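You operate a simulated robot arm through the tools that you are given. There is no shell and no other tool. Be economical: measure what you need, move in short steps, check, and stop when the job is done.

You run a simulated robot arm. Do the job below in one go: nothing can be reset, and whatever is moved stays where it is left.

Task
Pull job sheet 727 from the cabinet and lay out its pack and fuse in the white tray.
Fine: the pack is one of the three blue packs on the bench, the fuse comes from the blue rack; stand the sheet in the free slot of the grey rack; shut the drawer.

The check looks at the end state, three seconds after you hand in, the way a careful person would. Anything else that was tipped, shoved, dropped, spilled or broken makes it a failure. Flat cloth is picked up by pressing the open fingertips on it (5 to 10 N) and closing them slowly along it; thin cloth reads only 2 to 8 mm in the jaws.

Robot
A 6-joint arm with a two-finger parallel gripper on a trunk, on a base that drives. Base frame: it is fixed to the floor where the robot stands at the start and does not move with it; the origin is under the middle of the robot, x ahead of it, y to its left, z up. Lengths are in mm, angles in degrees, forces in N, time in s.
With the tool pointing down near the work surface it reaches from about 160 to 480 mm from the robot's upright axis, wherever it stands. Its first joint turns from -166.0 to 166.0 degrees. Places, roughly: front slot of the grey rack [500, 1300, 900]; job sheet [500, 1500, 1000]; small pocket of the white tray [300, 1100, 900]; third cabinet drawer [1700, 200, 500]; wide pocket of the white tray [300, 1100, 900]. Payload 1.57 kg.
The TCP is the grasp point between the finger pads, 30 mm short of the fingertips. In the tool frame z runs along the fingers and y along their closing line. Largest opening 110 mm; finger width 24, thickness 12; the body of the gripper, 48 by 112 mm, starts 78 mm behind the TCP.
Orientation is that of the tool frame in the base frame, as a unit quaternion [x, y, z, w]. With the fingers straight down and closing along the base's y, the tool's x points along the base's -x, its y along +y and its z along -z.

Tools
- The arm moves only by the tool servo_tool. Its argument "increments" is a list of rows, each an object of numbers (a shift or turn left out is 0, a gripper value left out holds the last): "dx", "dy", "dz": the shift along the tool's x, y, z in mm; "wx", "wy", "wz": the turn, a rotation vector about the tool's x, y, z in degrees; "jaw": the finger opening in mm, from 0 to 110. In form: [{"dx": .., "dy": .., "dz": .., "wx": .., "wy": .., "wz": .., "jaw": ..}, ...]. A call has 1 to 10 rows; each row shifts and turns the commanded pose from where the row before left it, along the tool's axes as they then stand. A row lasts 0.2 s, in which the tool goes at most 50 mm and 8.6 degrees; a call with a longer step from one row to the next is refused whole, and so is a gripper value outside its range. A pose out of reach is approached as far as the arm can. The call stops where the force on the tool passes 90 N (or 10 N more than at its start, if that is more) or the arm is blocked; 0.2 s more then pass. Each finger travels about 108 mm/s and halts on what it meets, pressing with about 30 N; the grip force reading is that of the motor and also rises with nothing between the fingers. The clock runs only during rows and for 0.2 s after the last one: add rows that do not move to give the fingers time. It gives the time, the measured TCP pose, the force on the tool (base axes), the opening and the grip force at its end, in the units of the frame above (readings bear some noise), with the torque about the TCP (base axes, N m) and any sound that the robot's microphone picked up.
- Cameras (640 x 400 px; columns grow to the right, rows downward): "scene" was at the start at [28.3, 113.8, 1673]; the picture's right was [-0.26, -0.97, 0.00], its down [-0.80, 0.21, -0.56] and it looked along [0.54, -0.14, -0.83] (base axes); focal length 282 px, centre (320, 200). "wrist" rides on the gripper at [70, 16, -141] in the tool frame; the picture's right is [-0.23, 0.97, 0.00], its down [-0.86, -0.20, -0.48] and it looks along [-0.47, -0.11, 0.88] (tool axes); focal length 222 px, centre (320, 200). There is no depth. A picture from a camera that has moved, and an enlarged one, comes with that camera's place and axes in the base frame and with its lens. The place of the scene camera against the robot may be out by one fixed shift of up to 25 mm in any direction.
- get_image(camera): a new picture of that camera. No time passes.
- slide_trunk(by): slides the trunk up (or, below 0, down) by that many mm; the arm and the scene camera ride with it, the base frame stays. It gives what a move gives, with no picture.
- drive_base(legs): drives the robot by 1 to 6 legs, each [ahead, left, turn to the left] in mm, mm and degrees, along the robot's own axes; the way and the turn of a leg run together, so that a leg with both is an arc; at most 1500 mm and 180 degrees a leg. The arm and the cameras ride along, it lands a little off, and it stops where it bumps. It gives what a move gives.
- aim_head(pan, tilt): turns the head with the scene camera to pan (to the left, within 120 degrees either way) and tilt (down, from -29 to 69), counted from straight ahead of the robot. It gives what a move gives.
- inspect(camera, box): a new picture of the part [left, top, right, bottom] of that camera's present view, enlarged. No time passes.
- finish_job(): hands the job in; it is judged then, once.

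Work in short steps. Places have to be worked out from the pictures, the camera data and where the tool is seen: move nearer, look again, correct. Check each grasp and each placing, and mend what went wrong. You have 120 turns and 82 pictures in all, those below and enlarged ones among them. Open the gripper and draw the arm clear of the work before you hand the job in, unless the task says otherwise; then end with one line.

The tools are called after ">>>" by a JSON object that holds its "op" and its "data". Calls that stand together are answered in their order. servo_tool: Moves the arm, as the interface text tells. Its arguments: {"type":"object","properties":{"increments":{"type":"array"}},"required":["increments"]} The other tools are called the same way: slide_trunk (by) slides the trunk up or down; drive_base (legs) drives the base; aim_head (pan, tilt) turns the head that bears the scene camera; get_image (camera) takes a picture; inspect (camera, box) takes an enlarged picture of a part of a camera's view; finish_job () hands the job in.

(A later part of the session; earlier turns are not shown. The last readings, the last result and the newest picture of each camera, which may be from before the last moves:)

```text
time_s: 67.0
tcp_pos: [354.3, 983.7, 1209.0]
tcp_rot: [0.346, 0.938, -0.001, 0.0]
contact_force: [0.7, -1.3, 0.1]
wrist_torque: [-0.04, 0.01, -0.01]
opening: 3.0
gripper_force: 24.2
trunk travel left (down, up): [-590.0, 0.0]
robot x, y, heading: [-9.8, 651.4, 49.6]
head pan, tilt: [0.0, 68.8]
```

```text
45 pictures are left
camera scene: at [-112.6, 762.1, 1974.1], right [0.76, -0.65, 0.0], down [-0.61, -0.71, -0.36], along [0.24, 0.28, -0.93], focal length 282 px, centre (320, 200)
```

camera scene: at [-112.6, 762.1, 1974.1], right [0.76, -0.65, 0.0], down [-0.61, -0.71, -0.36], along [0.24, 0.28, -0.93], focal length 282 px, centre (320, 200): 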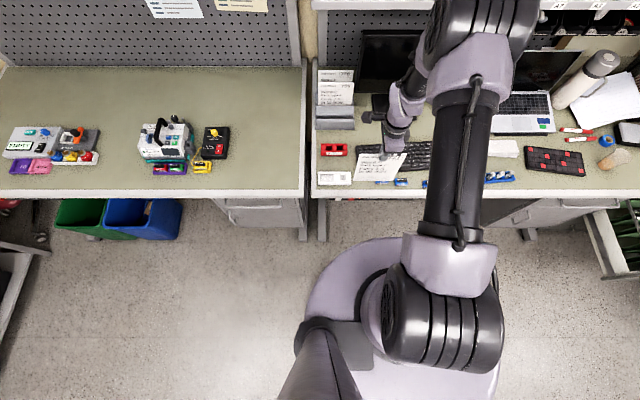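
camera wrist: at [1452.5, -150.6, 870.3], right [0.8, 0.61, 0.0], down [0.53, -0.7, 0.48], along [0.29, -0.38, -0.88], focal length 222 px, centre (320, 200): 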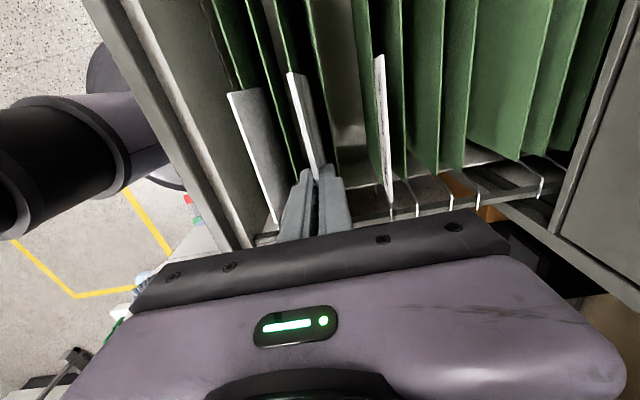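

At this height the arm reaches ≥492 mm easily. The bench foot corner sits ~(478, -82) ahead-left, so I'll stand a bit right and reach left: first retract and move the sheet left (robot frame ~430 ahead, 190 left).

>>> {"op": "servo_tool", "data": {"increments": [{"dy": -20}, {"dy": -20}, {"dy": -20}, {"dx": 36}, {"dx": 36}, {"dx": 36}, {"dx": 36}, {"dx": 36}, {"dx": 36}, {"dx": 36}]}}

>>> {"op": "drive_base", "data": {"legs": [[270, -120, 0]]}}

>>> {"op": "aim_head", "data": {"pan": 15, "tilt": 60}}

>>> {"op": "get_image", "data": {"camera": "scene"}}

>>> {"op": "get_image", "data": {"camera": "wrist"}}

```text
time_s: 69.2
tcp_pos: [122.6, 1104.3, 1206.7]
tcp_rot: [0.346, 0.938, -0.001, 0.0]
contact_force: [-0.4, 0.4, 0.0]
wrist_torque: [-0.03, 0.01, 0.0]
opening: 2.9
gripper_force: 24.6
trunk travel left (down, up): [-590.0, 0.0]
robot x, y, heading: [-8.7, 651.3, 49.0]
head pan, tilt: [0.0, 68.8]
```

```text
time_s: 71.2
tcp_pos: [385.5, 1225.2, 1207.8]
tcp_rot: [0.344, 0.939, 0.0, 0.0]
contact_force: [-0.7, -0.8, 0.5]
wrist_torque: [0.01, 0.03, -0.02]
opening: 2.9
gripper_force: 24.0
trunk travel left (down, up): [-590.0, 0.0]
robot x, y, heading: [248.5, 775.7, 49.6]
head pan, tilt: [0.0, 68.8]
```

```text
time_s: 72.0
tcp_pos: [384.4, 1226.8, 1206.9]
tcp_rot: [0.344, 0.939, -0.001, 0.0]
contact_force: [-0.5, 0.3, -0.2]
wrist_torque: [0.02, -0.02, 0.0]
opening: 2.8
gripper_force: 23.9
trunk travel left (down, up): [-590.0, 0.0]
robot x, y, heading: [249.8, 776.1, 49.6]
head pan, tilt: [15.0, 60.0]
```

```text
44 pictures are left
camera scene: at [141.7, 901.7, 1983.4], right [0.9, -0.43, 0.0], down [-0.37, -0.78, -0.5], along [0.21, 0.45, -0.87], focal length 282 px, centre (320, 200)
```

scene: 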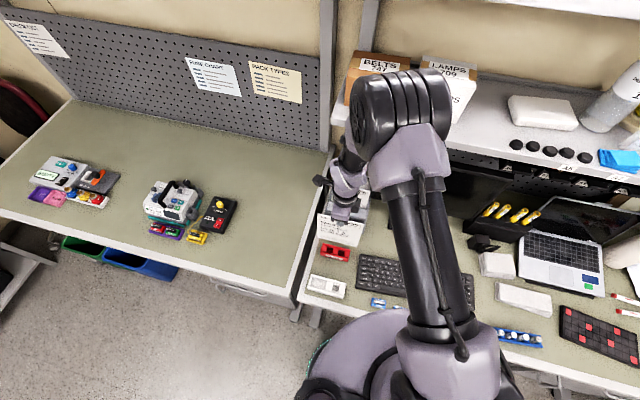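

```text
43 pictures are left
camera wrist: at [342.9, 1282.8, 1349.2], right [0.8, 0.6, 0.0], down [0.52, -0.7, 0.48], along [0.28, -0.39, -0.88], focal length 222 px, centre (320, 200)
```

wrist: 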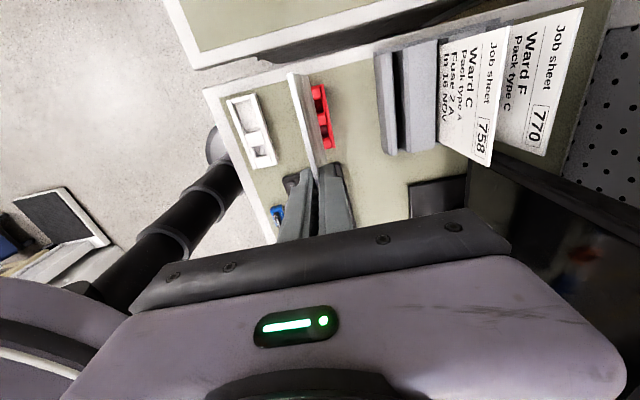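

The wrist camera has an excellent view of the rack. I zoom on the slot.

>>> {"op": "inspect", "data": {"camera": "wrist", "box": [360, 20, 480, 170]}}

>>> {"op": "inspect", "data": {"camera": "wrist", "box": [270, 60, 360, 200]}}

```text
2.67 times, centred on (420, 95) of wrist
camera zoom: at [342.9, 1282.8, 1349.2], right [0.8, 0.6, 0.0], down [0.52, -0.7, 0.48], along [0.28, -0.39, -0.88], focal length 592 px, centre (53, 480)
```

zoom: 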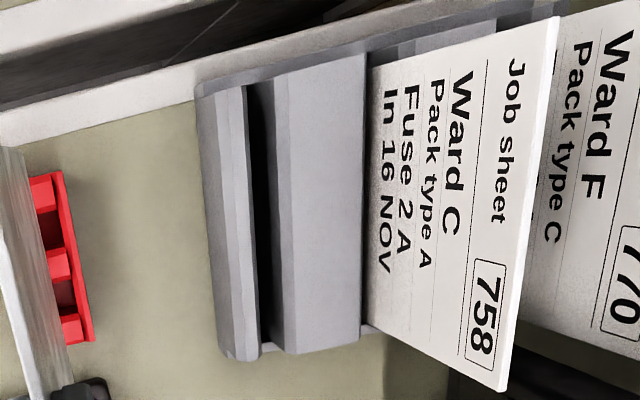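

```text
2.86 times, centred on (315, 130) of wrist
camera zoom: at [342.9, 1282.8, 1349.2], right [0.8, 0.6, 0.0], down [0.52, -0.7, 0.48], along [0.28, -0.39, -0.88], focal length 635 px, centre (334, 400)
```

zoom: 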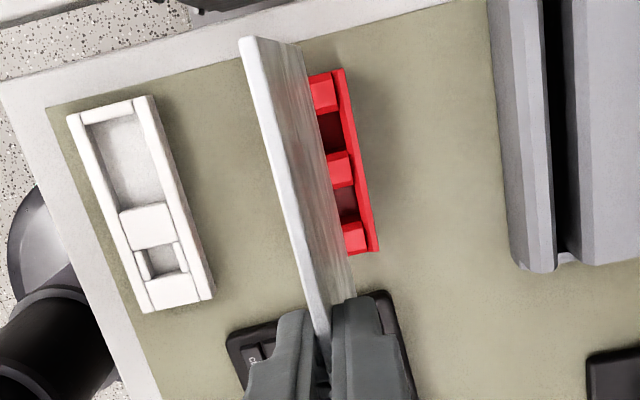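

Slot mouth: robot frame ≈ (563 ahead, −189 lat), held sheet is plumb, its centre ~3 mm left of TCP. I drive 85 mm closer and re-measure from there.

>>> {"op": "drive_base", "data": {"legs": [[85, 0, 0]]}}

>>> {"op": "inspect", "data": {"camera": "wrist", "box": [240, 20, 440, 200]}}

```text
time_s: 73.1
tcp_pos: [438.3, 1287.1, 1208.6]
tcp_rot: [0.346, 0.938, 0.002, 0.0]
contact_force: [0.4, 0.4, -0.2]
wrist_torque: [0.0, 0.0, 0.03]
opening: 2.9
gripper_force: 24.6
trunk travel left (down, up): [-590.0, 0.0]
robot x, y, heading: [305.4, 837.8, 49.4]
head pan, tilt: [15.0, 60.0]
```

```text
2.22 times, centred on (340, 110) of wrist
camera zoom: at [394.6, 1343.7, 1350.9], right [0.8, 0.59, 0.0], down [0.52, -0.71, 0.48], along [0.29, -0.38, -0.88], focal length 494 px, centre (276, 400)
```

zoom: 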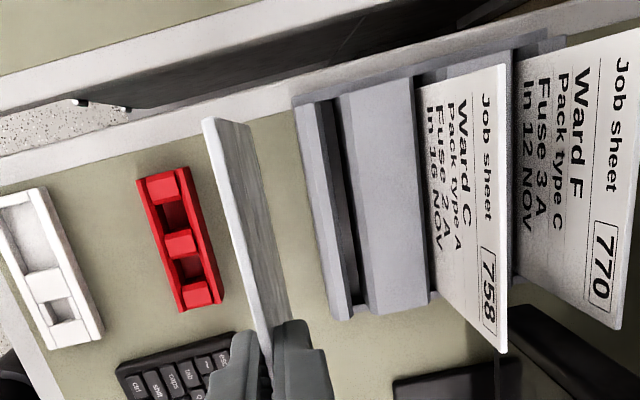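

Slot mouth lies 52 mm ahead (8 mm wide with chamfers) and the sheet must go 3 mm right. I move there at height and check.

>>> {"op": "servo_tool", "data": {"increments": [{"dx": -3, "dy": 11.5}, {"dy": 10}, {"dy": 10}, {"dy": 10}, {"dy": 10}, {}]}}

>>> {"op": "inspect", "data": {"camera": "wrist", "box": [240, 20, 440, 200]}}

```text
time_s: 74.5
tcp_pos: [472.3, 1324.2, 1208.3]
tcp_rot: [0.346, 0.938, 0.001, 0.001]
contact_force: [0.4, -0.1, -0.7]
wrist_torque: [-0.01, -0.03, -0.03]
opening: 3.0
gripper_force: 24.1
trunk travel left (down, up): [-590.0, 0.0]
robot x, y, heading: [311.0, 836.9, 49.6]
head pan, tilt: [15.0, 60.0]
```

```text
2.22 times, centred on (340, 110) of wrist
camera zoom: at [430.2, 1380.4, 1350.9], right [0.8, 0.59, 0.0], down [0.52, -0.71, 0.48], along [0.29, -0.38, -0.88], focal length 494 px, centre (276, 400)
```

zoom: 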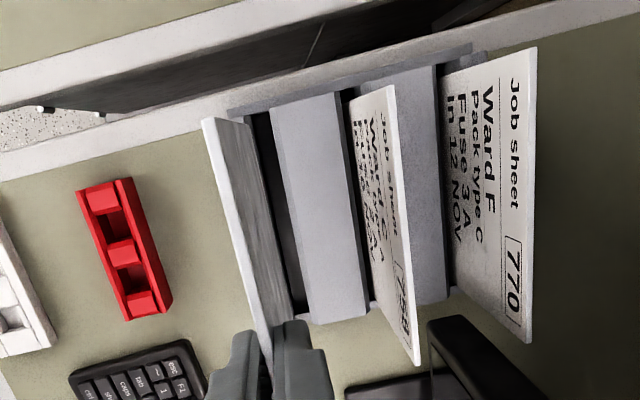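

I need the end positions more precisely; zooming on both ends of the slot.

>>> {"op": "inspect", "data": {"camera": "wrist", "box": [285, 55, 345, 93]}}

>>> {"op": "inspect", "data": {"camera": "wrist", "box": [300, 130, 360, 168]}}

```text
10.53 times, centred on (315, 74) of wrist
camera zoom: at [430.2, 1380.4, 1350.9], right [0.8, 0.59, 0.0], down [0.52, -0.71, 0.48], along [0.29, -0.38, -0.88], focal length 2338 px, centre (373, 1526)
```

zoom: 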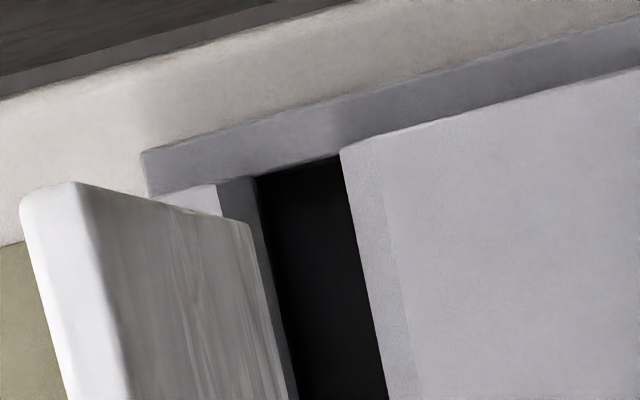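

```text
10.53 times, centred on (330, 149) of wrist
camera zoom: at [430.2, 1380.4, 1350.9], right [0.8, 0.59, 0.0], down [0.52, -0.71, 0.48], along [0.29, -0.38, -0.88], focal length 2338 px, centre (215, 737)
```

zoom: 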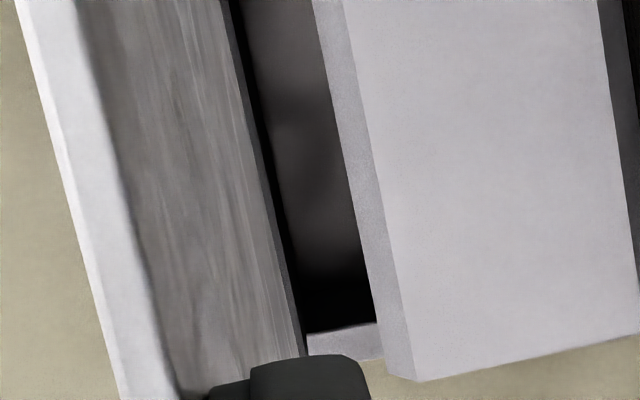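

Precise: slot spans y −0.4…13.9 around; the sheet bottom is at y≈1. I shift 5.5 mm forward, then lower with the trunk by 70 (sheet bottom just inside the mouth) and check.

>>> {"op": "servo_tool", "data": {"increments": [{"dy": 5.5}, {}]}}

>>> {"op": "slide_trunk", "data": {"by": -52}}

>>> {"op": "inspect", "data": {"camera": "wrist", "box": [270, 50, 370, 175]}}

```text
time_s: 75.1
tcp_pos: [475.5, 1328.5, 1209.0]
tcp_rot: [0.346, 0.938, 0.003, 0.001]
contact_force: [0.0, -0.4, 0.2]
wrist_torque: [0.0, 0.05, 0.0]
opening: 3.0
gripper_force: 24.6
trunk travel left (down, up): [-590.0, 0.0]
robot x, y, heading: [308.3, 836.0, 49.1]
head pan, tilt: [15.0, 60.0]
```

```text
time_s: 76.0
tcp_pos: [481.7, 1330.5, 1156.2]
tcp_rot: [0.347, 0.938, -0.001, -0.001]
contact_force: [1.0, 0.7, 0.7]
wrist_torque: [0.01, 0.03, 0.03]
opening: 2.9
gripper_force: 24.2
trunk travel left (down, up): [-538.0, 52.0]
robot x, y, heading: [307.6, 838.2, 49.6]
head pan, tilt: [15.0, 60.0]
```

```text
3.20 times, centred on (320, 112) of wrist
camera zoom: at [438.7, 1388.2, 1297.3], right [0.8, 0.59, 0.0], down [0.52, -0.71, 0.48], along [0.28, -0.39, -0.88], focal length 711 px, centre (320, 480)
```

zoom: 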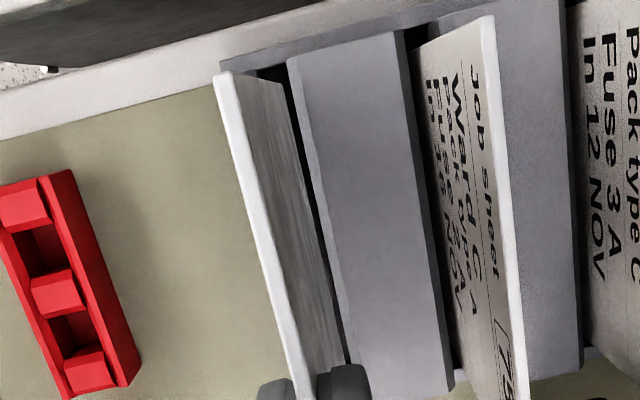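

Sheet edge is right over the slot, centred within a couple of mm. I lower 50 mm more with the trunk and check the force.

>>> {"op": "slide_trunk", "data": {"by": -25}}

>>> {"op": "slide_trunk", "data": {"by": -25}}

>>> {"op": "servo_tool", "data": {"increments": [{"dz": 3}, {"dz": 3}, {}]}}

>>> {"op": "get_image", "data": {"camera": "wrist"}}

```text
time_s: 76.7
tcp_pos: [479.6, 1331.7, 1131.5]
tcp_rot: [0.346, 0.938, 0.0, 0.0]
contact_force: [-0.1, 0.4, -1.1]
wrist_torque: [-0.01, 0.0, -0.02]
opening: 3.0
gripper_force: 24.4
trunk travel left (down, up): [-513.0, 77.0]
robot x, y, heading: [311.3, 839.4, 49.2]
head pan, tilt: [15.0, 60.0]
```

```text
time_s: 77.4
tcp_pos: [480.8, 1331.4, 1105.5]
tcp_rot: [0.346, 0.938, -0.001, 0.0]
contact_force: [-0.4, -0.2, -0.6]
wrist_torque: [-0.02, 0.02, -0.01]
opening: 2.9
gripper_force: 24.4
trunk travel left (down, up): [-488.0, 102.0]
robot x, y, heading: [310.2, 842.7, 49.6]
head pan, tilt: [15.0, 60.0]
```

```text
time_s: 78.2
tcp_pos: [480.7, 1330.2, 1098.4]
tcp_rot: [0.346, 0.938, 0.0, -0.001]
contact_force: [1.1, -0.4, -0.8]
wrist_torque: [0.0, 0.03, 0.01]
opening: 2.7
gripper_force: 24.6
trunk travel left (down, up): [-488.0, 102.0]
robot x, y, heading: [308.8, 834.6, 49.3]
head pan, tilt: [15.0, 60.0]
```

```text
35 pictures are left
camera wrist: at [438.7, 1388.2, 1240.6], right [0.8, 0.59, 0.0], down [0.52, -0.71, 0.48], along [0.28, -0.39, -0.88], focal length 222 px, centre (320, 200)
```

wrist: 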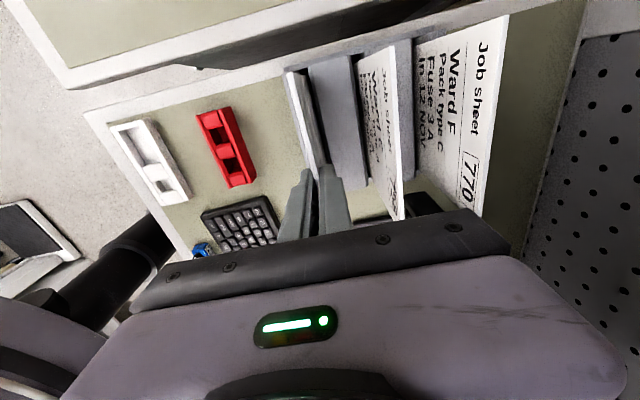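

The sheet is going into the slot without contact. I keep lowering in small steps until it touches bottom.

>>> {"op": "servo_tool", "data": {"increments": [{"dz": 3}, {"dz": 3}, {"dz": 3}, {"dz": 3}, {}]}}

>>> {"op": "servo_tool", "data": {"increments": [{"dz": 2}, {"dz": 2}, {"dz": 2}, {}]}}

```text
time_s: 79.4
tcp_pos: [480.8, 1331.1, 1086.4]
tcp_rot: [0.346, 0.938, -0.002, 0.001]
contact_force: [-0.8, -0.6, -0.8]
wrist_torque: [0.01, 0.0, -0.04]
opening: 2.9
gripper_force: 24.3
trunk travel left (down, up): [-488.0, 102.0]
robot x, y, heading: [308.9, 839.0, 49.2]
head pan, tilt: [15.0, 60.0]
```

```text
time_s: 80.4
tcp_pos: [480.8, 1331.6, 1080.7]
tcp_rot: [0.346, 0.938, -0.002, -0.001]
contact_force: [-0.5, -0.5, -0.7]
wrist_torque: [0.0, 0.03, -0.03]
opening: 2.8
gripper_force: 24.4
trunk travel left (down, up): [-488.0, 102.0]
robot x, y, heading: [309.6, 840.4, 49.5]
head pan, tilt: [15.0, 60.0]
```

>>> {"op": "servo_tool", "data": {"increments": [{"dz": 2}, {"dz": 2}, {"dz": 2}, {"dz": 2}, {}]}}

>>> {"op": "servo_tool", "data": {"increments": [{"dz": 2}, {"dz": 2}, {}]}}

>>> {"op": "get_image", "data": {"camera": "wrist"}}

```text
time_s: 81.6
tcp_pos: [479.2, 1330.4, 1074.8]
tcp_rot: [0.346, 0.938, 0.001, 0.0]
contact_force: [-0.6, 2.2, 34.5]
wrist_torque: [0.21, -0.07, 0.01]
opening: 2.9
gripper_force: 24.2
trunk travel left (down, up): [-488.0, 102.0]
robot x, y, heading: [308.9, 838.3, 49.4]
head pan, tilt: [15.0, 60.0]
```

```text
time_s: 82.4
tcp_pos: [479.5, 1328.3, 1068.1]
tcp_rot: [0.346, 0.938, -0.002, 0.0]
contact_force: [1.5, 0.2, 6.9]
wrist_torque: [0.21, -0.2, 0.04]
opening: 3.2
gripper_force: 24.1
trunk travel left (down, up): [-488.0, 102.0]
robot x, y, heading: [310.4, 836.5, 49.4]
head pan, tilt: [15.0, 60.0]
```

```text
34 pictures are left
camera wrist: at [438.6, 1386.8, 1209.8], right [0.81, 0.59, 0.0], down [0.52, -0.7, 0.48], along [0.28, -0.39, -0.88], focal length 222 px, centre (320, 200)
```

wrist: 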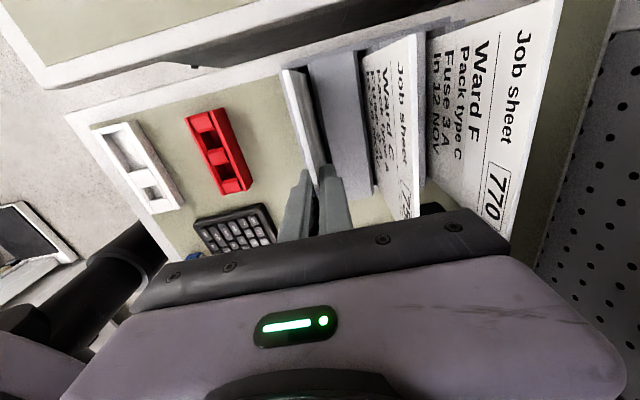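

It bottomed out (34 N, then slid slightly in the fingers). I release and go up.

>>> {"op": "servo_tool", "data": {"increments": [{"jaw": 8}, {"jaw": 20}, {}, {"dz": -10}, {"dz": -15}, {"dz": -25}, {"dz": -25}, {"dz": -25}, {}]}}

>>> {"op": "get_image", "data": {"camera": "wrist"}}

```text
time_s: 84.4
tcp_pos: [480.2, 1331.7, 1168.3]
tcp_rot: [0.347, 0.938, -0.002, -0.001]
contact_force: [0.3, 0.0, -0.4]
wrist_torque: [0.0, 0.01, -0.01]
opening: 20.2
gripper_force: 0.1
trunk travel left (down, up): [-488.0, 102.0]
robot x, y, heading: [308.2, 841.1, 49.4]
head pan, tilt: [15.0, 60.0]
```

```text
33 pictures are left
camera wrist: at [438.6, 1389.0, 1310.8], right [0.8, 0.59, 0.0], down [0.52, -0.71, 0.48], along [0.28, -0.39, -0.88], focal length 222 px, centre (320, 200)
```

wrist: 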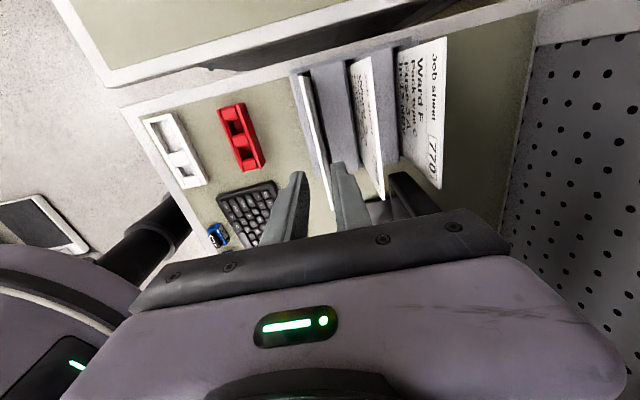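

Sheet stands in the slot. Pack type C sits about n≈1038, e≈−312, the tray at n≈1046, e≈−520. I back off 170 mm, bring the tool above pack C and look.

>>> {"op": "drive_base", "data": {"legs": [[-170, 0, 0]]}}

>>> {"op": "servo_tool", "data": {"increments": [{"dy": -23, "jaw": 70}, {"dx": -35, "dy": -23}, {"dx": -35, "dy": -23}, {"dx": -35, "dy": -23}, {"dx": -35, "dy": -20}, {"dx": -35}, {"dx": -10}, {}]}}

>>> {"op": "slide_trunk", "data": {"by": -110}}

>>> {"op": "get_image", "data": {"camera": "wrist"}}

```text
time_s: 85.9
tcp_pos: [369.1, 1200.5, 1169.5]
tcp_rot: [0.346, 0.938, -0.001, 0.0]
contact_force: [0.7, -1.2, -0.1]
wrist_torque: [0.04, -0.03, 0.03]
opening: 20.1
gripper_force: 0.0
trunk travel left (down, up): [-488.0, 102.0]
robot x, y, heading: [197.4, 712.6, 49.2]
head pan, tilt: [15.0, 60.0]
```

```text
time_s: 87.7
tcp_pos: [439.0, 995.1, 1170.0]
tcp_rot: [0.345, 0.939, -0.001, 0.0]
contact_force: [-0.5, 0.2, -0.6]
wrist_torque: [-0.02, 0.03, -0.03]
opening: 70.0
gripper_force: 0.0
trunk travel left (down, up): [-488.0, 102.0]
robot x, y, heading: [198.5, 710.1, 49.3]
head pan, tilt: [15.0, 60.0]
```

```text
time_s: 89.1
tcp_pos: [437.9, 995.3, 1059.2]
tcp_rot: [0.346, 0.938, -0.001, 0.0]
contact_force: [0.0, 0.1, -0.5]
wrist_torque: [-0.03, 0.02, -0.02]
opening: 70.1
gripper_force: 0.1
trunk travel left (down, up): [-378.0, 212.0]
robot x, y, heading: [199.3, 710.8, 49.4]
head pan, tilt: [15.0, 60.0]
```

```text
32 pictures are left
camera wrist: at [396.6, 1053.0, 1202.0], right [0.8, 0.59, 0.0], down [0.52, -0.71, 0.48], along [0.28, -0.39, -0.88], focal length 222 px, centre (320, 200)
```

wrist: 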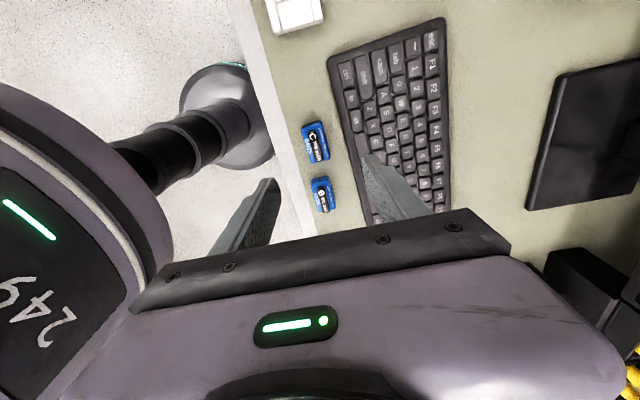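

Pack C identified at left, top z≈898 (bench ≈870). I zoom on it to measure size and position.

>>> {"op": "inspect", "data": {"camera": "wrist", "box": [285, 105, 355, 225]}}

```text
3.33 times, centred on (320, 165) of wrist
camera zoom: at [396.6, 1053.0, 1202.0], right [0.8, 0.59, 0.0], down [0.52, -0.71, 0.48], along [0.28, -0.39, -0.88], focal length 740 px, centre (320, 317)
```

zoom: 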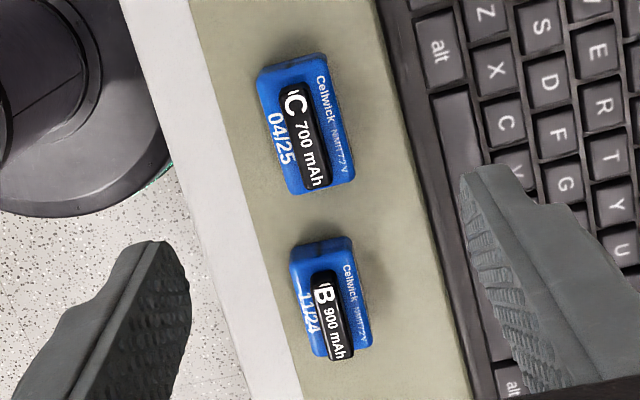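

Pack C is 54×27 mm, long axis along the bench, 5 mm right/7 mm back of the TCP; keyboard edge ~41 mm beyond. I set the jaw to 44, align and descend 105 mm, then check.

>>> {"op": "servo_tool", "data": {"increments": [{"dx": -5, "dy": -7, "jaw": 44}, {"dz": 15}, {"dz": 15}, {"dz": 15}, {"dz": 15}, {"dz": 15}, {"dz": 15}, {"dz": 15}, {}]}}

>>> {"op": "get_image", "data": {"camera": "wrist"}}

```text
time_s: 91.1
tcp_pos: [437.3, 988.7, 955.6]
tcp_rot: [0.346, 0.938, -0.001, 0.0]
contact_force: [0.2, -0.1, 0.1]
wrist_torque: [0.03, -0.03, 0.0]
opening: 44.2
gripper_force: 0.0
trunk travel left (down, up): [-378.0, 212.0]
robot x, y, heading: [196.1, 709.5, 49.5]
head pan, tilt: [15.0, 60.0]
```

```text
30 pictures are left
camera wrist: at [396.0, 1045.0, 1097.0], right [0.81, 0.59, 0.0], down [0.52, -0.71, 0.48], along [0.28, -0.39, -0.88], focal length 222 px, centre (320, 200)
```

wrist: 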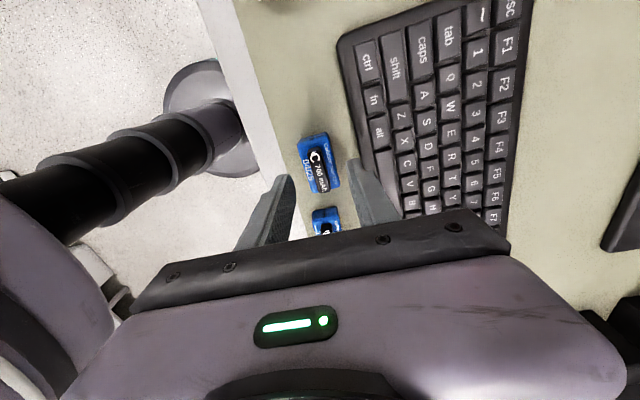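

Aligned within 2–3 mm. I descend another 43 mm and close.

>>> {"op": "servo_tool", "data": {"increments": [{"dz": 15}, {"dz": 14}, {"dz": 14}, {}, {"jaw": 34}, {"jaw": 26}, {"jaw": 18}, {}, {}]}}

```text
time_s: 93.1
tcp_pos: [437.7, 986.9, 913.7]
tcp_rot: [0.346, 0.938, -0.001, 0.0]
contact_force: [0.1, -0.2, 0.9]
wrist_torque: [0.0, -0.02, 0.02]
opening: 29.3
gripper_force: 30.0
trunk travel left (down, up): [-378.0, 212.0]
robot x, y, heading: [196.2, 709.8, 49.3]
head pan, tilt: [15.0, 60.0]
```

Pack C gripped (29 mm). I lift it 90 mm and carry it left over the tray's wide pocket.

>>> {"op": "servo_tool", "data": {"increments": [{"dz": -30}, {"dz": -30}, {"dz": -30}, {"dx": 34, "dy": 5}, {"dx": 34, "dy": 5}, {"dx": 34}, {"dx": 34}, {"dx": 34}, {"dx": 34}, {"dx": 33}]}}

>>> {"op": "get_image", "data": {"camera": "wrist"}}

```text
time_s: 95.3
tcp_pos: [261.3, 1150.7, 1000.5]
tcp_rot: [0.346, 0.938, -0.001, 0.0]
contact_force: [0.4, -0.2, -1.0]
wrist_torque: [0.03, -0.05, 0.0]
opening: 29.3
gripper_force: 29.7
trunk travel left (down, up): [-378.0, 212.0]
robot x, y, heading: [198.3, 708.7, 49.4]
head pan, tilt: [15.0, 60.0]
```

```text
29 pictures are left
camera wrist: at [219.3, 1206.6, 1142.8], right [0.8, 0.59, 0.0], down [0.52, -0.71, 0.48], along [0.28, -0.39, -0.88], focal length 222 px, centre (320, 200)
```

wrist: 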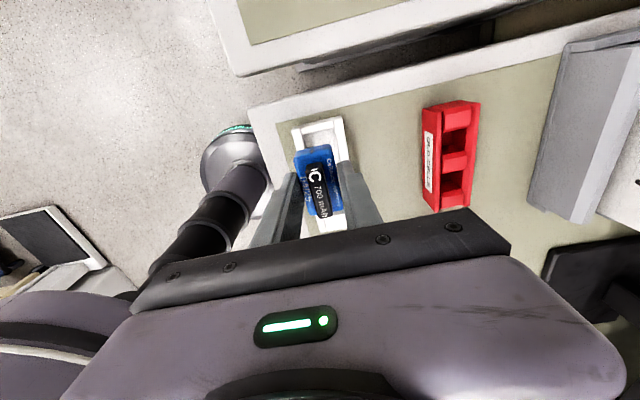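

>>> {"op": "inspect", "data": {"camera": "wrist", "box": [270, 100, 370, 240]}}

```text
2.86 times, centred on (320, 170) of wrist
camera zoom: at [219.3, 1206.6, 1142.8], right [0.8, 0.59, 0.0], down [0.52, -0.71, 0.48], along [0.28, -0.39, -0.88], focal length 635 px, centre (320, 286)
```

zoom: 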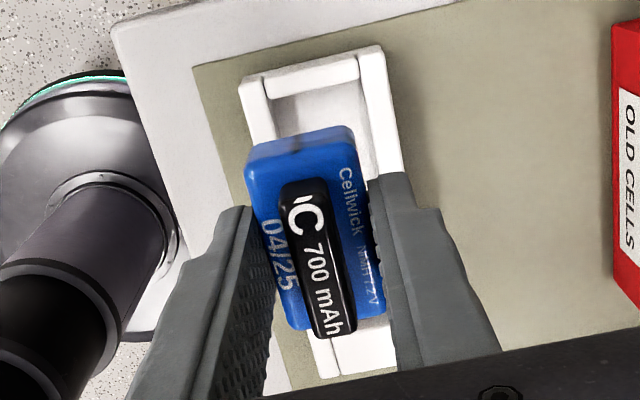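

Pocket centre is ~10 mm right and 3.4 mm ahead of the pack's centre. I correct and descend to just above the tray.

>>> {"op": "servo_tool", "data": {"increments": [{"dx": -10.5, "dy": 3.4}, {"dz": 18}, {"dz": 18}, {"dz": 16}, {}]}}

>>> {"op": "inspect", "data": {"camera": "wrist", "box": [270, 90, 370, 230]}}

```text
time_s: 96.5
tcp_pos: [274.9, 1142.9, 947.8]
tcp_rot: [0.346, 0.938, -0.001, 0.0]
contact_force: [-1.1, 0.8, -1.4]
wrist_torque: [0.0, -0.01, 0.01]
opening: 29.5
gripper_force: 29.9
trunk travel left (down, up): [-378.0, 212.0]
robot x, y, heading: [200.4, 710.4, 49.5]
head pan, tilt: [15.0, 60.0]
```

```text
2.86 times, centred on (320, 160) of wrist
camera zoom: at [232.6, 1200.7, 1090.3], right [0.81, 0.59, 0.0], down [0.52, -0.71, 0.48], along [0.28, -0.39, -0.88], focal length 635 px, centre (320, 314)
```

zoom: 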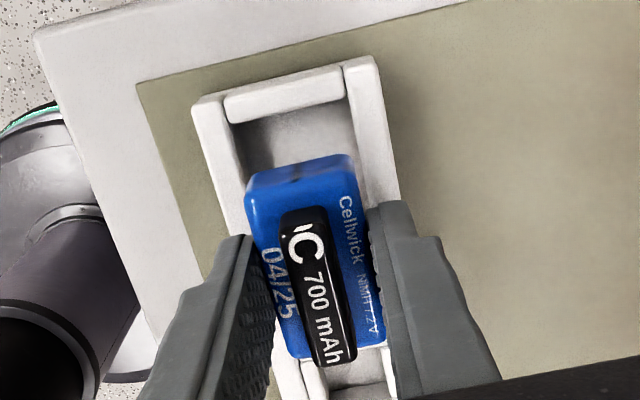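

The last view was taken unsettled; now the pack centre needs +3 mm left and −2.5 mm back. I correct, descend into the pocket gently.

>>> {"op": "servo_tool", "data": {"increments": [{"dx": 3, "dy": -2.5}, {}, {"dz": 7}, {"dz": 7}, {}]}}

>>> {"op": "inspect", "data": {"camera": "wrist", "box": [270, 90, 370, 230]}}

```text
time_s: 97.7
tcp_pos: [270.3, 1142.8, 933.4]
tcp_rot: [0.346, 0.938, -0.001, 0.0]
contact_force: [0.9, 0.3, -1.4]
wrist_torque: [0.0, 0.02, 0.02]
opening: 29.3
gripper_force: 29.6
trunk travel left (down, up): [-378.0, 212.0]
robot x, y, heading: [196.0, 707.4, 49.5]
head pan, tilt: [15.0, 60.0]
```

```text
2.86 times, centred on (320, 160) of wrist
camera zoom: at [228.4, 1201.3, 1076.7], right [0.8, 0.59, 0.0], down [0.52, -0.71, 0.48], along [0.28, -0.39, -0.88], focal length 635 px, centre (320, 314)
```

zoom: 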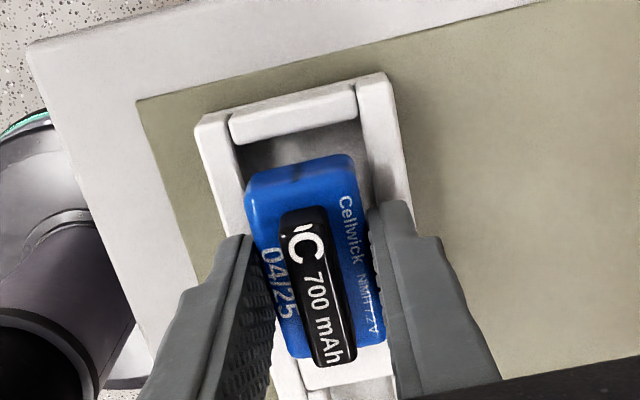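

Well centred now (gap ~2 mm at the end). I descend in small steps watching the force.

>>> {"op": "servo_tool", "data": {"increments": [{"dz": 3}, {"dz": 3}, {"dz": 2}, {"dz": 2}, {}]}}

```text
time_s: 98.9
tcp_pos: [270.3, 1143.0, 930.0]
tcp_rot: [0.346, 0.938, 0.003, -0.002]
contact_force: [1.1, 6.2, 82.8]
wrist_torque: [-1.55, 0.41, -0.07]
opening: 29.3
gripper_force: 29.8
trunk travel left (down, up): [-378.0, 212.0]
robot x, y, heading: [202.7, 707.6, 49.2]
head pan, tilt: [15.0, 60.0]
```

Contact at z=930 with torque pointing to the near fingertip on the tray wall; the pack is already inside the pocket mouth. I back up to unload and look before releasing.

>>> {"op": "servo_tool", "data": {"increments": [{"dz": -5}, {"dz": -4}, {}]}}

>>> {"op": "inspect", "data": {"camera": "wrist", "box": [270, 90, 370, 230]}}

```text
time_s: 99.7
tcp_pos: [270.8, 1142.0, 932.0]
tcp_rot: [0.346, 0.938, -0.003, 0.0]
contact_force: [0.2, -0.3, -1.3]
wrist_torque: [-0.01, -0.04, 0.02]
opening: 29.1
gripper_force: 30.3
trunk travel left (down, up): [-378.0, 212.0]
robot x, y, heading: [195.9, 709.6, 49.3]
head pan, tilt: [15.0, 60.0]
```

```text
2.86 times, centred on (320, 160) of wrist
camera zoom: at [228.4, 1200.7, 1075.7], right [0.8, 0.59, 0.0], down [0.52, -0.7, 0.48], along [0.28, -0.39, -0.88], focal length 635 px, centre (320, 314)
```

zoom: 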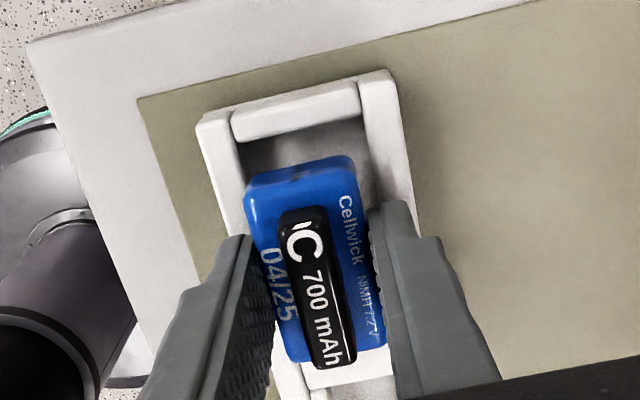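

I check from above with the scene camera whether both pack ends are within the pocket.

>>> {"op": "aim_head", "data": {"pan": 15, "tilt": 65}}

>>> {"op": "inspect", "data": {"camera": "scene", "box": [250, 130, 370, 205]}}

```text
time_s: 100.4
tcp_pos: [270.1, 1143.3, 934.9]
tcp_rot: [0.346, 0.938, 0.0, -0.001]
contact_force: [0.4, -0.3, -0.4]
wrist_torque: [-0.01, 0.0, -0.02]
opening: 29.3
gripper_force: 30.1
trunk travel left (down, up): [-378.0, 212.0]
robot x, y, heading: [195.0, 710.4, 49.6]
head pan, tilt: [15.0, 65.0]
```

```text
5.33 times, centred on (310, 168) of scene
camera zoom: at [83.7, 831.5, 1765.9], right [0.9, -0.43, 0.0], down [-0.39, -0.82, -0.42], along [0.18, 0.38, -0.91], focal length 1502 px, centre (373, 373)
```

zoom: 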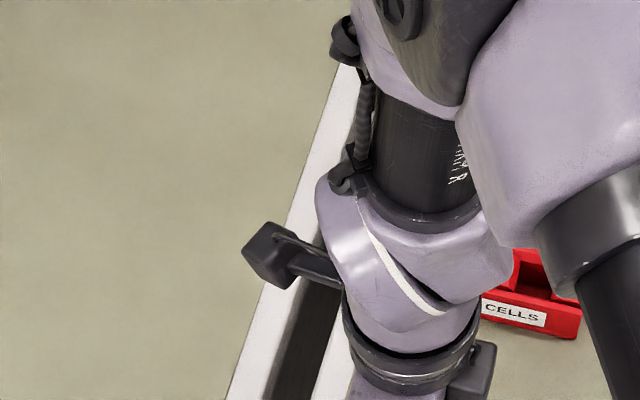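

The gripper hides it. I lift 30 mm and shift 35 mm left so the wrist camera can see the pocket's right end directly.

>>> {"op": "servo_tool", "data": {"increments": [{"dz": -15}, {"dz": -15}, {"dx": 18}, {"dx": 17}, {}, {}]}}

>>> {"op": "inspect", "data": {"camera": "wrist", "box": [270, 110, 370, 240]}}

```text
time_s: 101.8
tcp_pos: [242.6, 1167.2, 964.0]
tcp_rot: [0.346, 0.938, 0.0, 0.0]
contact_force: [0.0, 0.3, -1.2]
wrist_torque: [0.0, 0.02, -0.01]
opening: 29.1
gripper_force: 29.8
trunk travel left (down, up): [-378.0, 212.0]
robot x, y, heading: [198.4, 710.7, 49.5]
head pan, tilt: [15.0, 65.0]
```

```text
3.08 times, centred on (320, 175) of wrist
camera zoom: at [201.5, 1224.1, 1106.2], right [0.8, 0.59, 0.0], down [0.52, -0.71, 0.48], along [0.28, -0.39, -0.88], focal length 684 px, centre (320, 277)
```

zoom: 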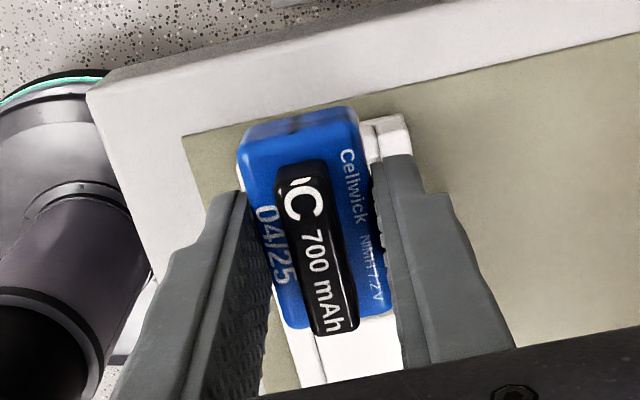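

The divider starts near −27.7 in the earlier pose, so the pack should sit ~2 mm further left. I return with that correction and lower to just above contact.

>>> {"op": "servo_tool", "data": {"increments": [{"dx": -17}, {"dx": -16}, {}, {"dz": 10}, {"dz": 10}, {"dz": 6}, {"dz": 3}, {"dz": 2}, {}]}}

```text
time_s: 103.8
tcp_pos: [268.1, 1145.9, 934.3]
tcp_rot: [0.346, 0.938, -0.001, -0.001]
contact_force: [0.2, 0.2, -1.3]
wrist_torque: [0.0, -0.02, -0.03]
opening: 29.7
gripper_force: 30.5
trunk travel left (down, up): [-378.0, 212.0]
robot x, y, heading: [196.6, 708.2, 49.1]
head pan, tilt: [15.0, 65.0]
```

>>> {"op": "servo_tool", "data": {"increments": [{"dz": 1.5}, {"dz": 1.5}, {"dz": 1}, {}]}}

```text
time_s: 104.8
tcp_pos: [268.2, 1144.5, 929.6]
tcp_rot: [0.346, 0.938, -0.001, 0.0]
contact_force: [0.0, 0.3, -1.4]
wrist_torque: [0.01, 0.01, -0.02]
opening: 29.4
gripper_force: 30.2
trunk travel left (down, up): [-378.0, 212.0]
robot x, y, heading: [195.8, 711.5, 49.4]
head pan, tilt: [15.0, 65.0]
```

No contact at this height now; continue in small steps.

>>> {"op": "servo_tool", "data": {"increments": [{"dz": 1.5}, {"dz": 1.5}, {"dz": 1}, {}]}}

>>> {"op": "servo_tool", "data": {"increments": [{"dz": 1.5}, {"dz": 1.5}, {}]}}

```text
time_s: 105.8
tcp_pos: [267.9, 1145.4, 928.1]
tcp_rot: [0.346, 0.938, 0.002, -0.001]
contact_force: [-2.3, 3.6, 64.0]
wrist_torque: [-1.2, 0.55, -0.11]
opening: 29.3
gripper_force: 30.3
trunk travel left (down, up): [-378.0, 212.0]
robot x, y, heading: [199.3, 711.8, 49.4]
head pan, tilt: [15.0, 65.0]
```

```text
time_s: 106.2
tcp_pos: [267.9, 1145.0, 928.9]
tcp_rot: [0.346, 0.938, 0.003, -0.001]
contact_force: [-2.8, -11.7, 53.6]
wrist_torque: [-1.6, 0.26, 0.21]
opening: 29.4
gripper_force: 29.7
trunk travel left (down, up): [-378.0, 212.0]
robot x, y, heading: [195.8, 709.6, 49.5]
head pan, tilt: [15.0, 65.0]
stopped in row 2: the force on the tool passed its limit at 96 N (the readings are from after the stop); the commanded pose is now the measured one
```

Contact is the near fingertip on the tray wall (offset −20 mm), so the pack is within the pocket. I unload 2 mm and open slowly to let it settle the last few mm.

>>> {"op": "servo_tool", "data": {"increments": [{"dz": -2}, {}, {"jaw": 31}, {"jaw": 33}, {"jaw": 38}, {"jaw": 44}, {}, {"dz": -20}, {"dz": -25}, {"dz": -25}]}}

>>> {"op": "inspect", "data": {"camera": "wrist", "box": [260, 90, 380, 230]}}

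```text
time_s: 108.5
tcp_pos: [268.6, 1146.6, 999.7]
tcp_rot: [0.345, 0.939, 0.001, -0.001]
contact_force: [0.0, 0.6, -0.1]
wrist_torque: [0.03, -0.02, -0.01]
opening: 43.7
gripper_force: 0.1
trunk travel left (down, up): [-378.0, 212.0]
robot x, y, heading: [194.8, 706.6, 49.6]
head pan, tilt: [15.0, 65.0]
```

```text
2.86 times, centred on (320, 160) of wrist
camera zoom: at [227.5, 1203.5, 1142.9], right [0.8, 0.59, 0.0], down [0.52, -0.71, 0.47], along [0.28, -0.38, -0.88], focal length 635 px, centre (320, 314)
```

zoom: 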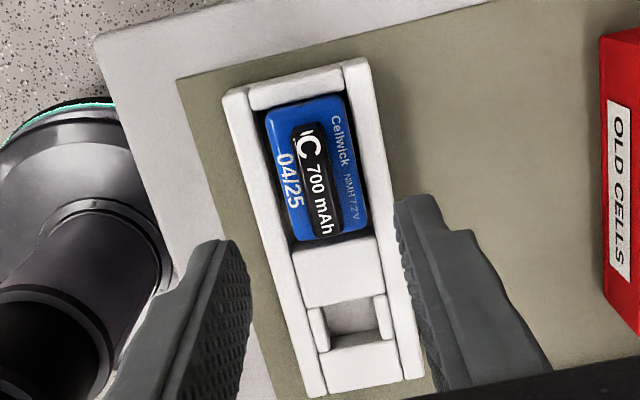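

Pack C sits properly in the wide pocket. Small pocket is at n≈1044, e≈−477. Next I raise, drive 475 mm right to the blue fuse rack and look.

>>> {"op": "servo_tool", "data": {"increments": [{"dz": -30}, {"dz": -30}, {"dx": -38}, {"dx": -38}, {"dx": -38}, {"dx": -38}, {"dx": -38}, {}]}}

>>> {"op": "drive_base", "data": {"legs": [[0, -450, 0]]}}

>>> {"op": "get_image", "data": {"camera": "wrist"}}

```text
time_s: 110.2
tcp_pos: [413.4, 1026.6, 1055.6]
tcp_rot: [0.345, 0.939, 0.001, -0.002]
contact_force: [-1.4, 0.0, 0.7]
wrist_torque: [0.0, -0.01, 0.02]
opening: 44.0
gripper_force: 0.2
trunk travel left (down, up): [-378.0, 212.0]
robot x, y, heading: [195.1, 710.7, 49.4]
head pan, tilt: [15.0, 65.0]
```

```text
time_s: 113.0
tcp_pos: [754.2, 734.7, 1056.1]
tcp_rot: [0.344, 0.939, 0.001, -0.002]
contact_force: [-0.1, 0.0, 0.6]
wrist_torque: [0.0, -0.01, -0.01]
opening: 43.9
gripper_force: 0.2
trunk travel left (down, up): [-378.0, 212.0]
robot x, y, heading: [537.0, 420.8, 49.9]
head pan, tilt: [15.0, 65.0]
```

```text
21 pictures are left
camera wrist: at [711.7, 791.5, 1199.0], right [0.8, 0.6, 0.0], down [0.52, -0.71, 0.47], along [0.28, -0.38, -0.88], focal length 222 px, centre (320, 200)
```

wrist: 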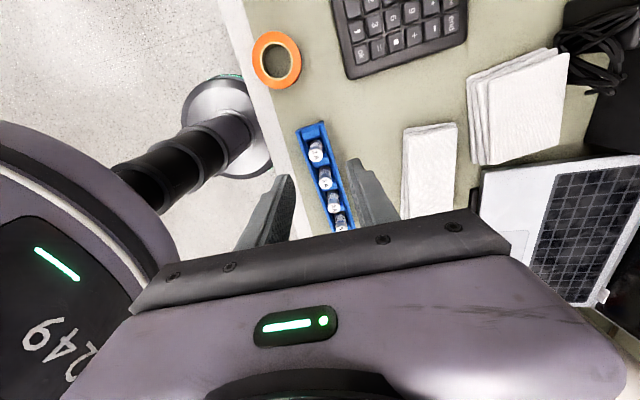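

>>> {"op": "inspect", "data": {"camera": "wrist", "box": [285, 110, 365, 240]}}

```text
3.08 times, centred on (325, 175) of wrist
camera zoom: at [711.7, 791.5, 1199.0], right [0.8, 0.6, 0.0], down [0.52, -0.71, 0.47], along [0.28, -0.38, -0.88], focal length 684 px, centre (305, 277)
```

zoom: 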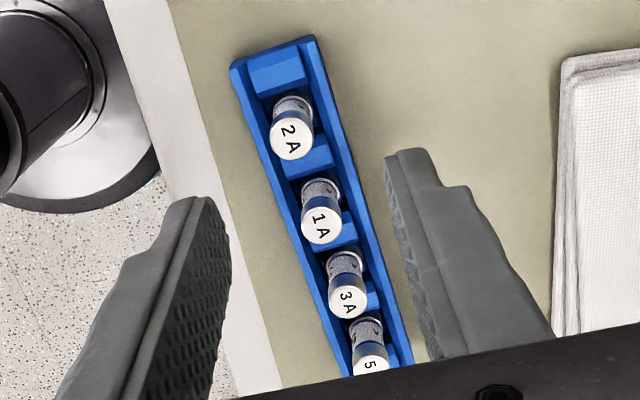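

1 A is the second fuse, at ≈57 mm right and 6 mm back. I move above it, lower 50 mm and re-measure.

>>> {"op": "servo_tool", "data": {"increments": [{"dx": -29, "dy": -3}, {"dx": -28, "dy": -3}, {"dz": 25}, {"dz": 25}, {}, {}]}}

>>> {"op": "inspect", "data": {"camera": "wrist", "box": [270, 90, 370, 230]}}

```text
time_s: 114.4
tcp_pos: [793.6, 692.7, 1007.3]
tcp_rot: [0.345, 0.939, 0.001, -0.002]
contact_force: [0.8, 0.1, 0.2]
wrist_torque: [-0.03, 0.0, -0.01]
opening: 44.1
gripper_force: 0.1
trunk travel left (down, up): [-378.0, 212.0]
robot x, y, heading: [538.0, 419.4, 49.8]
head pan, tilt: [15.0, 65.0]
```

```text
2.86 times, centred on (320, 160) of wrist
camera zoom: at [752.2, 749.4, 1149.8], right [0.8, 0.6, 0.0], down [0.52, -0.71, 0.48], along [0.28, -0.38, -0.88], focal length 635 px, centre (320, 314)
```

zoom: 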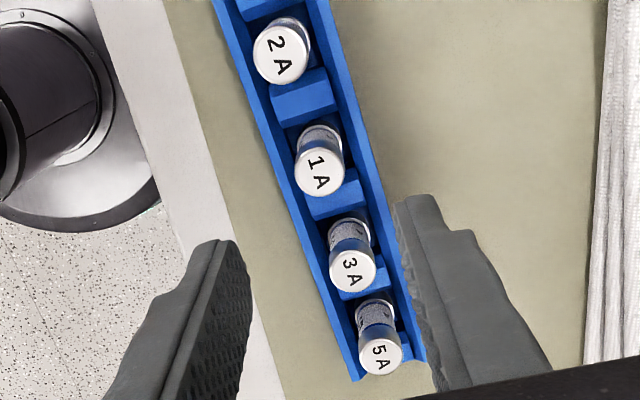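

1 A cap top at z≈941, 11 mm left and 2 mm ahead of TCP; diameter ≈16 mm. I centre, descend to grip its upper 28 mm and close gently.

>>> {"op": "servo_tool", "data": {"increments": [{"dx": 11.3, "dy": 1.8}, {}, {"dz": 20}, {"dz": 15}, {"dz": 10}, {}]}}

>>> {"op": "inspect", "data": {"camera": "wrist", "box": [270, 90, 370, 230]}}

```text
time_s: 115.8
tcp_pos: [785.2, 702.1, 961.8]
tcp_rot: [0.345, 0.939, 0.002, -0.002]
contact_force: [0.3, -0.4, 0.5]
wrist_torque: [-0.01, -0.03, -0.04]
opening: 44.0
gripper_force: 0.0
trunk travel left (down, up): [-378.0, 212.0]
robot x, y, heading: [540.4, 417.7, 49.6]
head pan, tilt: [15.0, 65.0]
```

```text
2.86 times, centred on (320, 160) of wrist
camera zoom: at [743.8, 759.0, 1103.4], right [0.8, 0.6, 0.0], down [0.52, -0.71, 0.48], along [0.28, -0.38, -0.88], focal length 635 px, centre (320, 314)
```

zoom: 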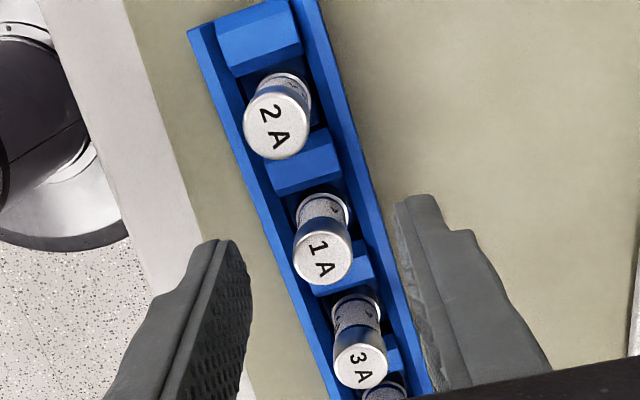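

Centred within 1 mm. Descend 18 mm and close.

>>> {"op": "servo_tool", "data": {"increments": [{"dz": 9}, {"dz": 9}, {}, {"jaw": 32}, {"jaw": 22}, {"jaw": 14}, {"jaw": 8}, {}, {}]}}

```text
time_s: 117.8
tcp_pos: [787.0, 704.2, 942.7]
tcp_rot: [0.344, 0.939, 0.001, -0.001]
contact_force: [-1.0, 0.8, -0.8]
wrist_torque: [-0.02, 0.0, -0.01]
opening: 16.6
gripper_force: 29.7
trunk travel left (down, up): [-378.0, 212.0]
robot x, y, heading: [537.6, 419.5, 49.6]
head pan, tilt: [15.0, 65.0]
```

Fuse gripped (16.6 mm). I lift it 95 mm, drive back left to the tray and move over it.

>>> {"op": "servo_tool", "data": {"increments": [{"dz": -10}, {"dz": -15}, {"dz": -20}, {"dz": -25}, {"dz": -25}, {}]}}

>>> {"op": "drive_base", "data": {"legs": [[0, 480, 0]]}}

>>> {"op": "servo_tool", "data": {"increments": [{"dx": 33}, {"dx": 33}, {"dx": 33}, {"dx": 30}, {}, {}]}}

>>> {"op": "get_image", "data": {"camera": "wrist"}}

```text
time_s: 119.2
tcp_pos: [786.8, 702.5, 1038.6]
tcp_rot: [0.345, 0.939, 0.002, -0.001]
contact_force: [-0.3, -0.9, 0.0]
wrist_torque: [0.01, 0.03, -0.02]
opening: 16.2
gripper_force: 30.2
trunk travel left (down, up): [-378.0, 212.0]
robot x, y, heading: [539.0, 418.7, 49.9]
head pan, tilt: [15.0, 65.0]
```

```text
time_s: 122.0
tcp_pos: [426.4, 1012.9, 1038.6]
tcp_rot: [0.349, 0.937, 0.001, -0.001]
contact_force: [0.4, 0.2, 0.5]
wrist_torque: [-0.01, 0.01, 0.0]
opening: 16.3
gripper_force: 29.8
trunk travel left (down, up): [-378.0, 212.0]
robot x, y, heading: [175.7, 728.8, 49.0]
head pan, tilt: [15.0, 65.0]
```

```text
time_s: 123.4
tcp_pos: [329.0, 1097.2, 1038.6]
tcp_rot: [0.348, 0.937, 0.001, -0.001]
contact_force: [-0.2, 0.0, -0.3]
wrist_torque: [-0.04, 0.0, 0.02]
opening: 16.4
gripper_force: 30.0
trunk travel left (down, up): [-378.0, 212.0]
robot x, y, heading: [172.4, 731.4, 48.9]
head pan, tilt: [15.0, 65.0]
```

```text
17 pictures are left
camera wrist: at [287.5, 1154.0, 1181.5], right [0.81, 0.59, 0.0], down [0.52, -0.71, 0.48], along [0.28, -0.38, -0.88], focal length 222 px, centre (320, 200)
```

wrist: 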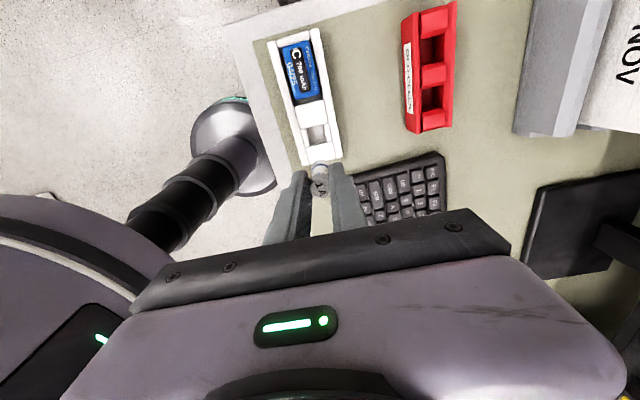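

>>> {"op": "inspect", "data": {"camera": "wrist", "box": [280, 90, 360, 210]}}

```text
3.33 times, centred on (320, 150) of wrist
camera zoom: at [287.5, 1154.0, 1181.5], right [0.81, 0.59, 0.0], down [0.52, -0.71, 0.48], along [0.28, -0.38, -0.88], focal length 740 px, centre (320, 367)
```

zoom: 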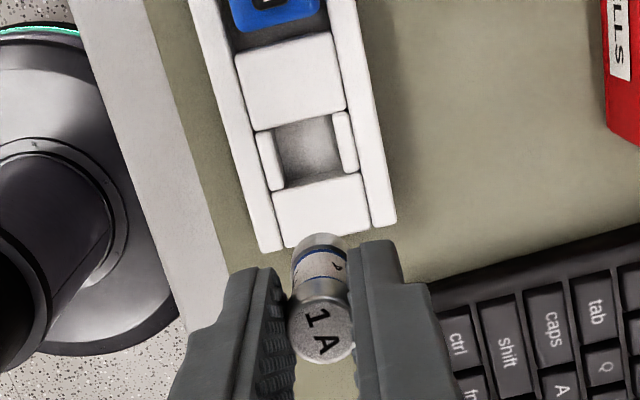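

Fuse bottom is ~47 mm below TCP; small pocket centre (23 mm square) is 10 mm left, 2 mm back. I correct and descend until the fuse bottom is just above the tray.

>>> {"op": "servo_tool", "data": {"increments": [{"dx": 8.7, "dy": -1.7}, {"dz": 20}, {"dz": 20}, {"dz": 20}, {"dz": 15}, {"dz": 10}, {}, {}]}}

>>> {"op": "inspect", "data": {"camera": "wrist", "box": [280, 90, 360, 210]}}

```text
time_s: 125.2
tcp_pos: [322.2, 1100.0, 955.4]
tcp_rot: [0.349, 0.937, 0.003, 0.0]
contact_force: [-1.7, 3.7, 25.7]
wrist_torque: [0.04, -0.09, 0.01]
opening: 16.4
gripper_force: 30.3
trunk travel left (down, up): [-378.0, 212.0]
robot x, y, heading: [177.3, 728.3, 48.4]
head pan, tilt: [15.0, 65.0]
```

```text
3.33 times, centred on (320, 150) of wrist
camera zoom: at [279.9, 1157.6, 1097.3], right [0.81, 0.59, 0.0], down [0.52, -0.71, 0.47], along [0.28, -0.38, -0.88], focal length 740 px, centre (320, 367)
```

zoom: 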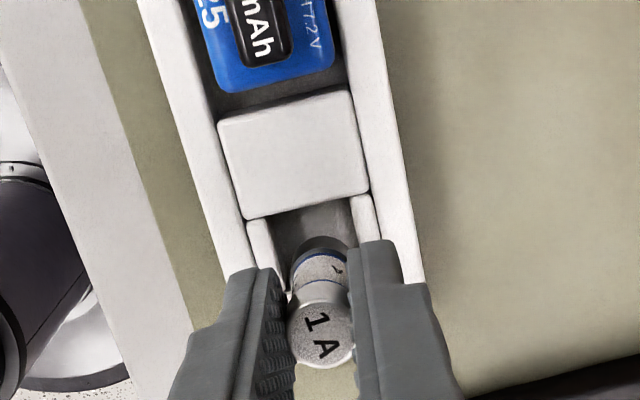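

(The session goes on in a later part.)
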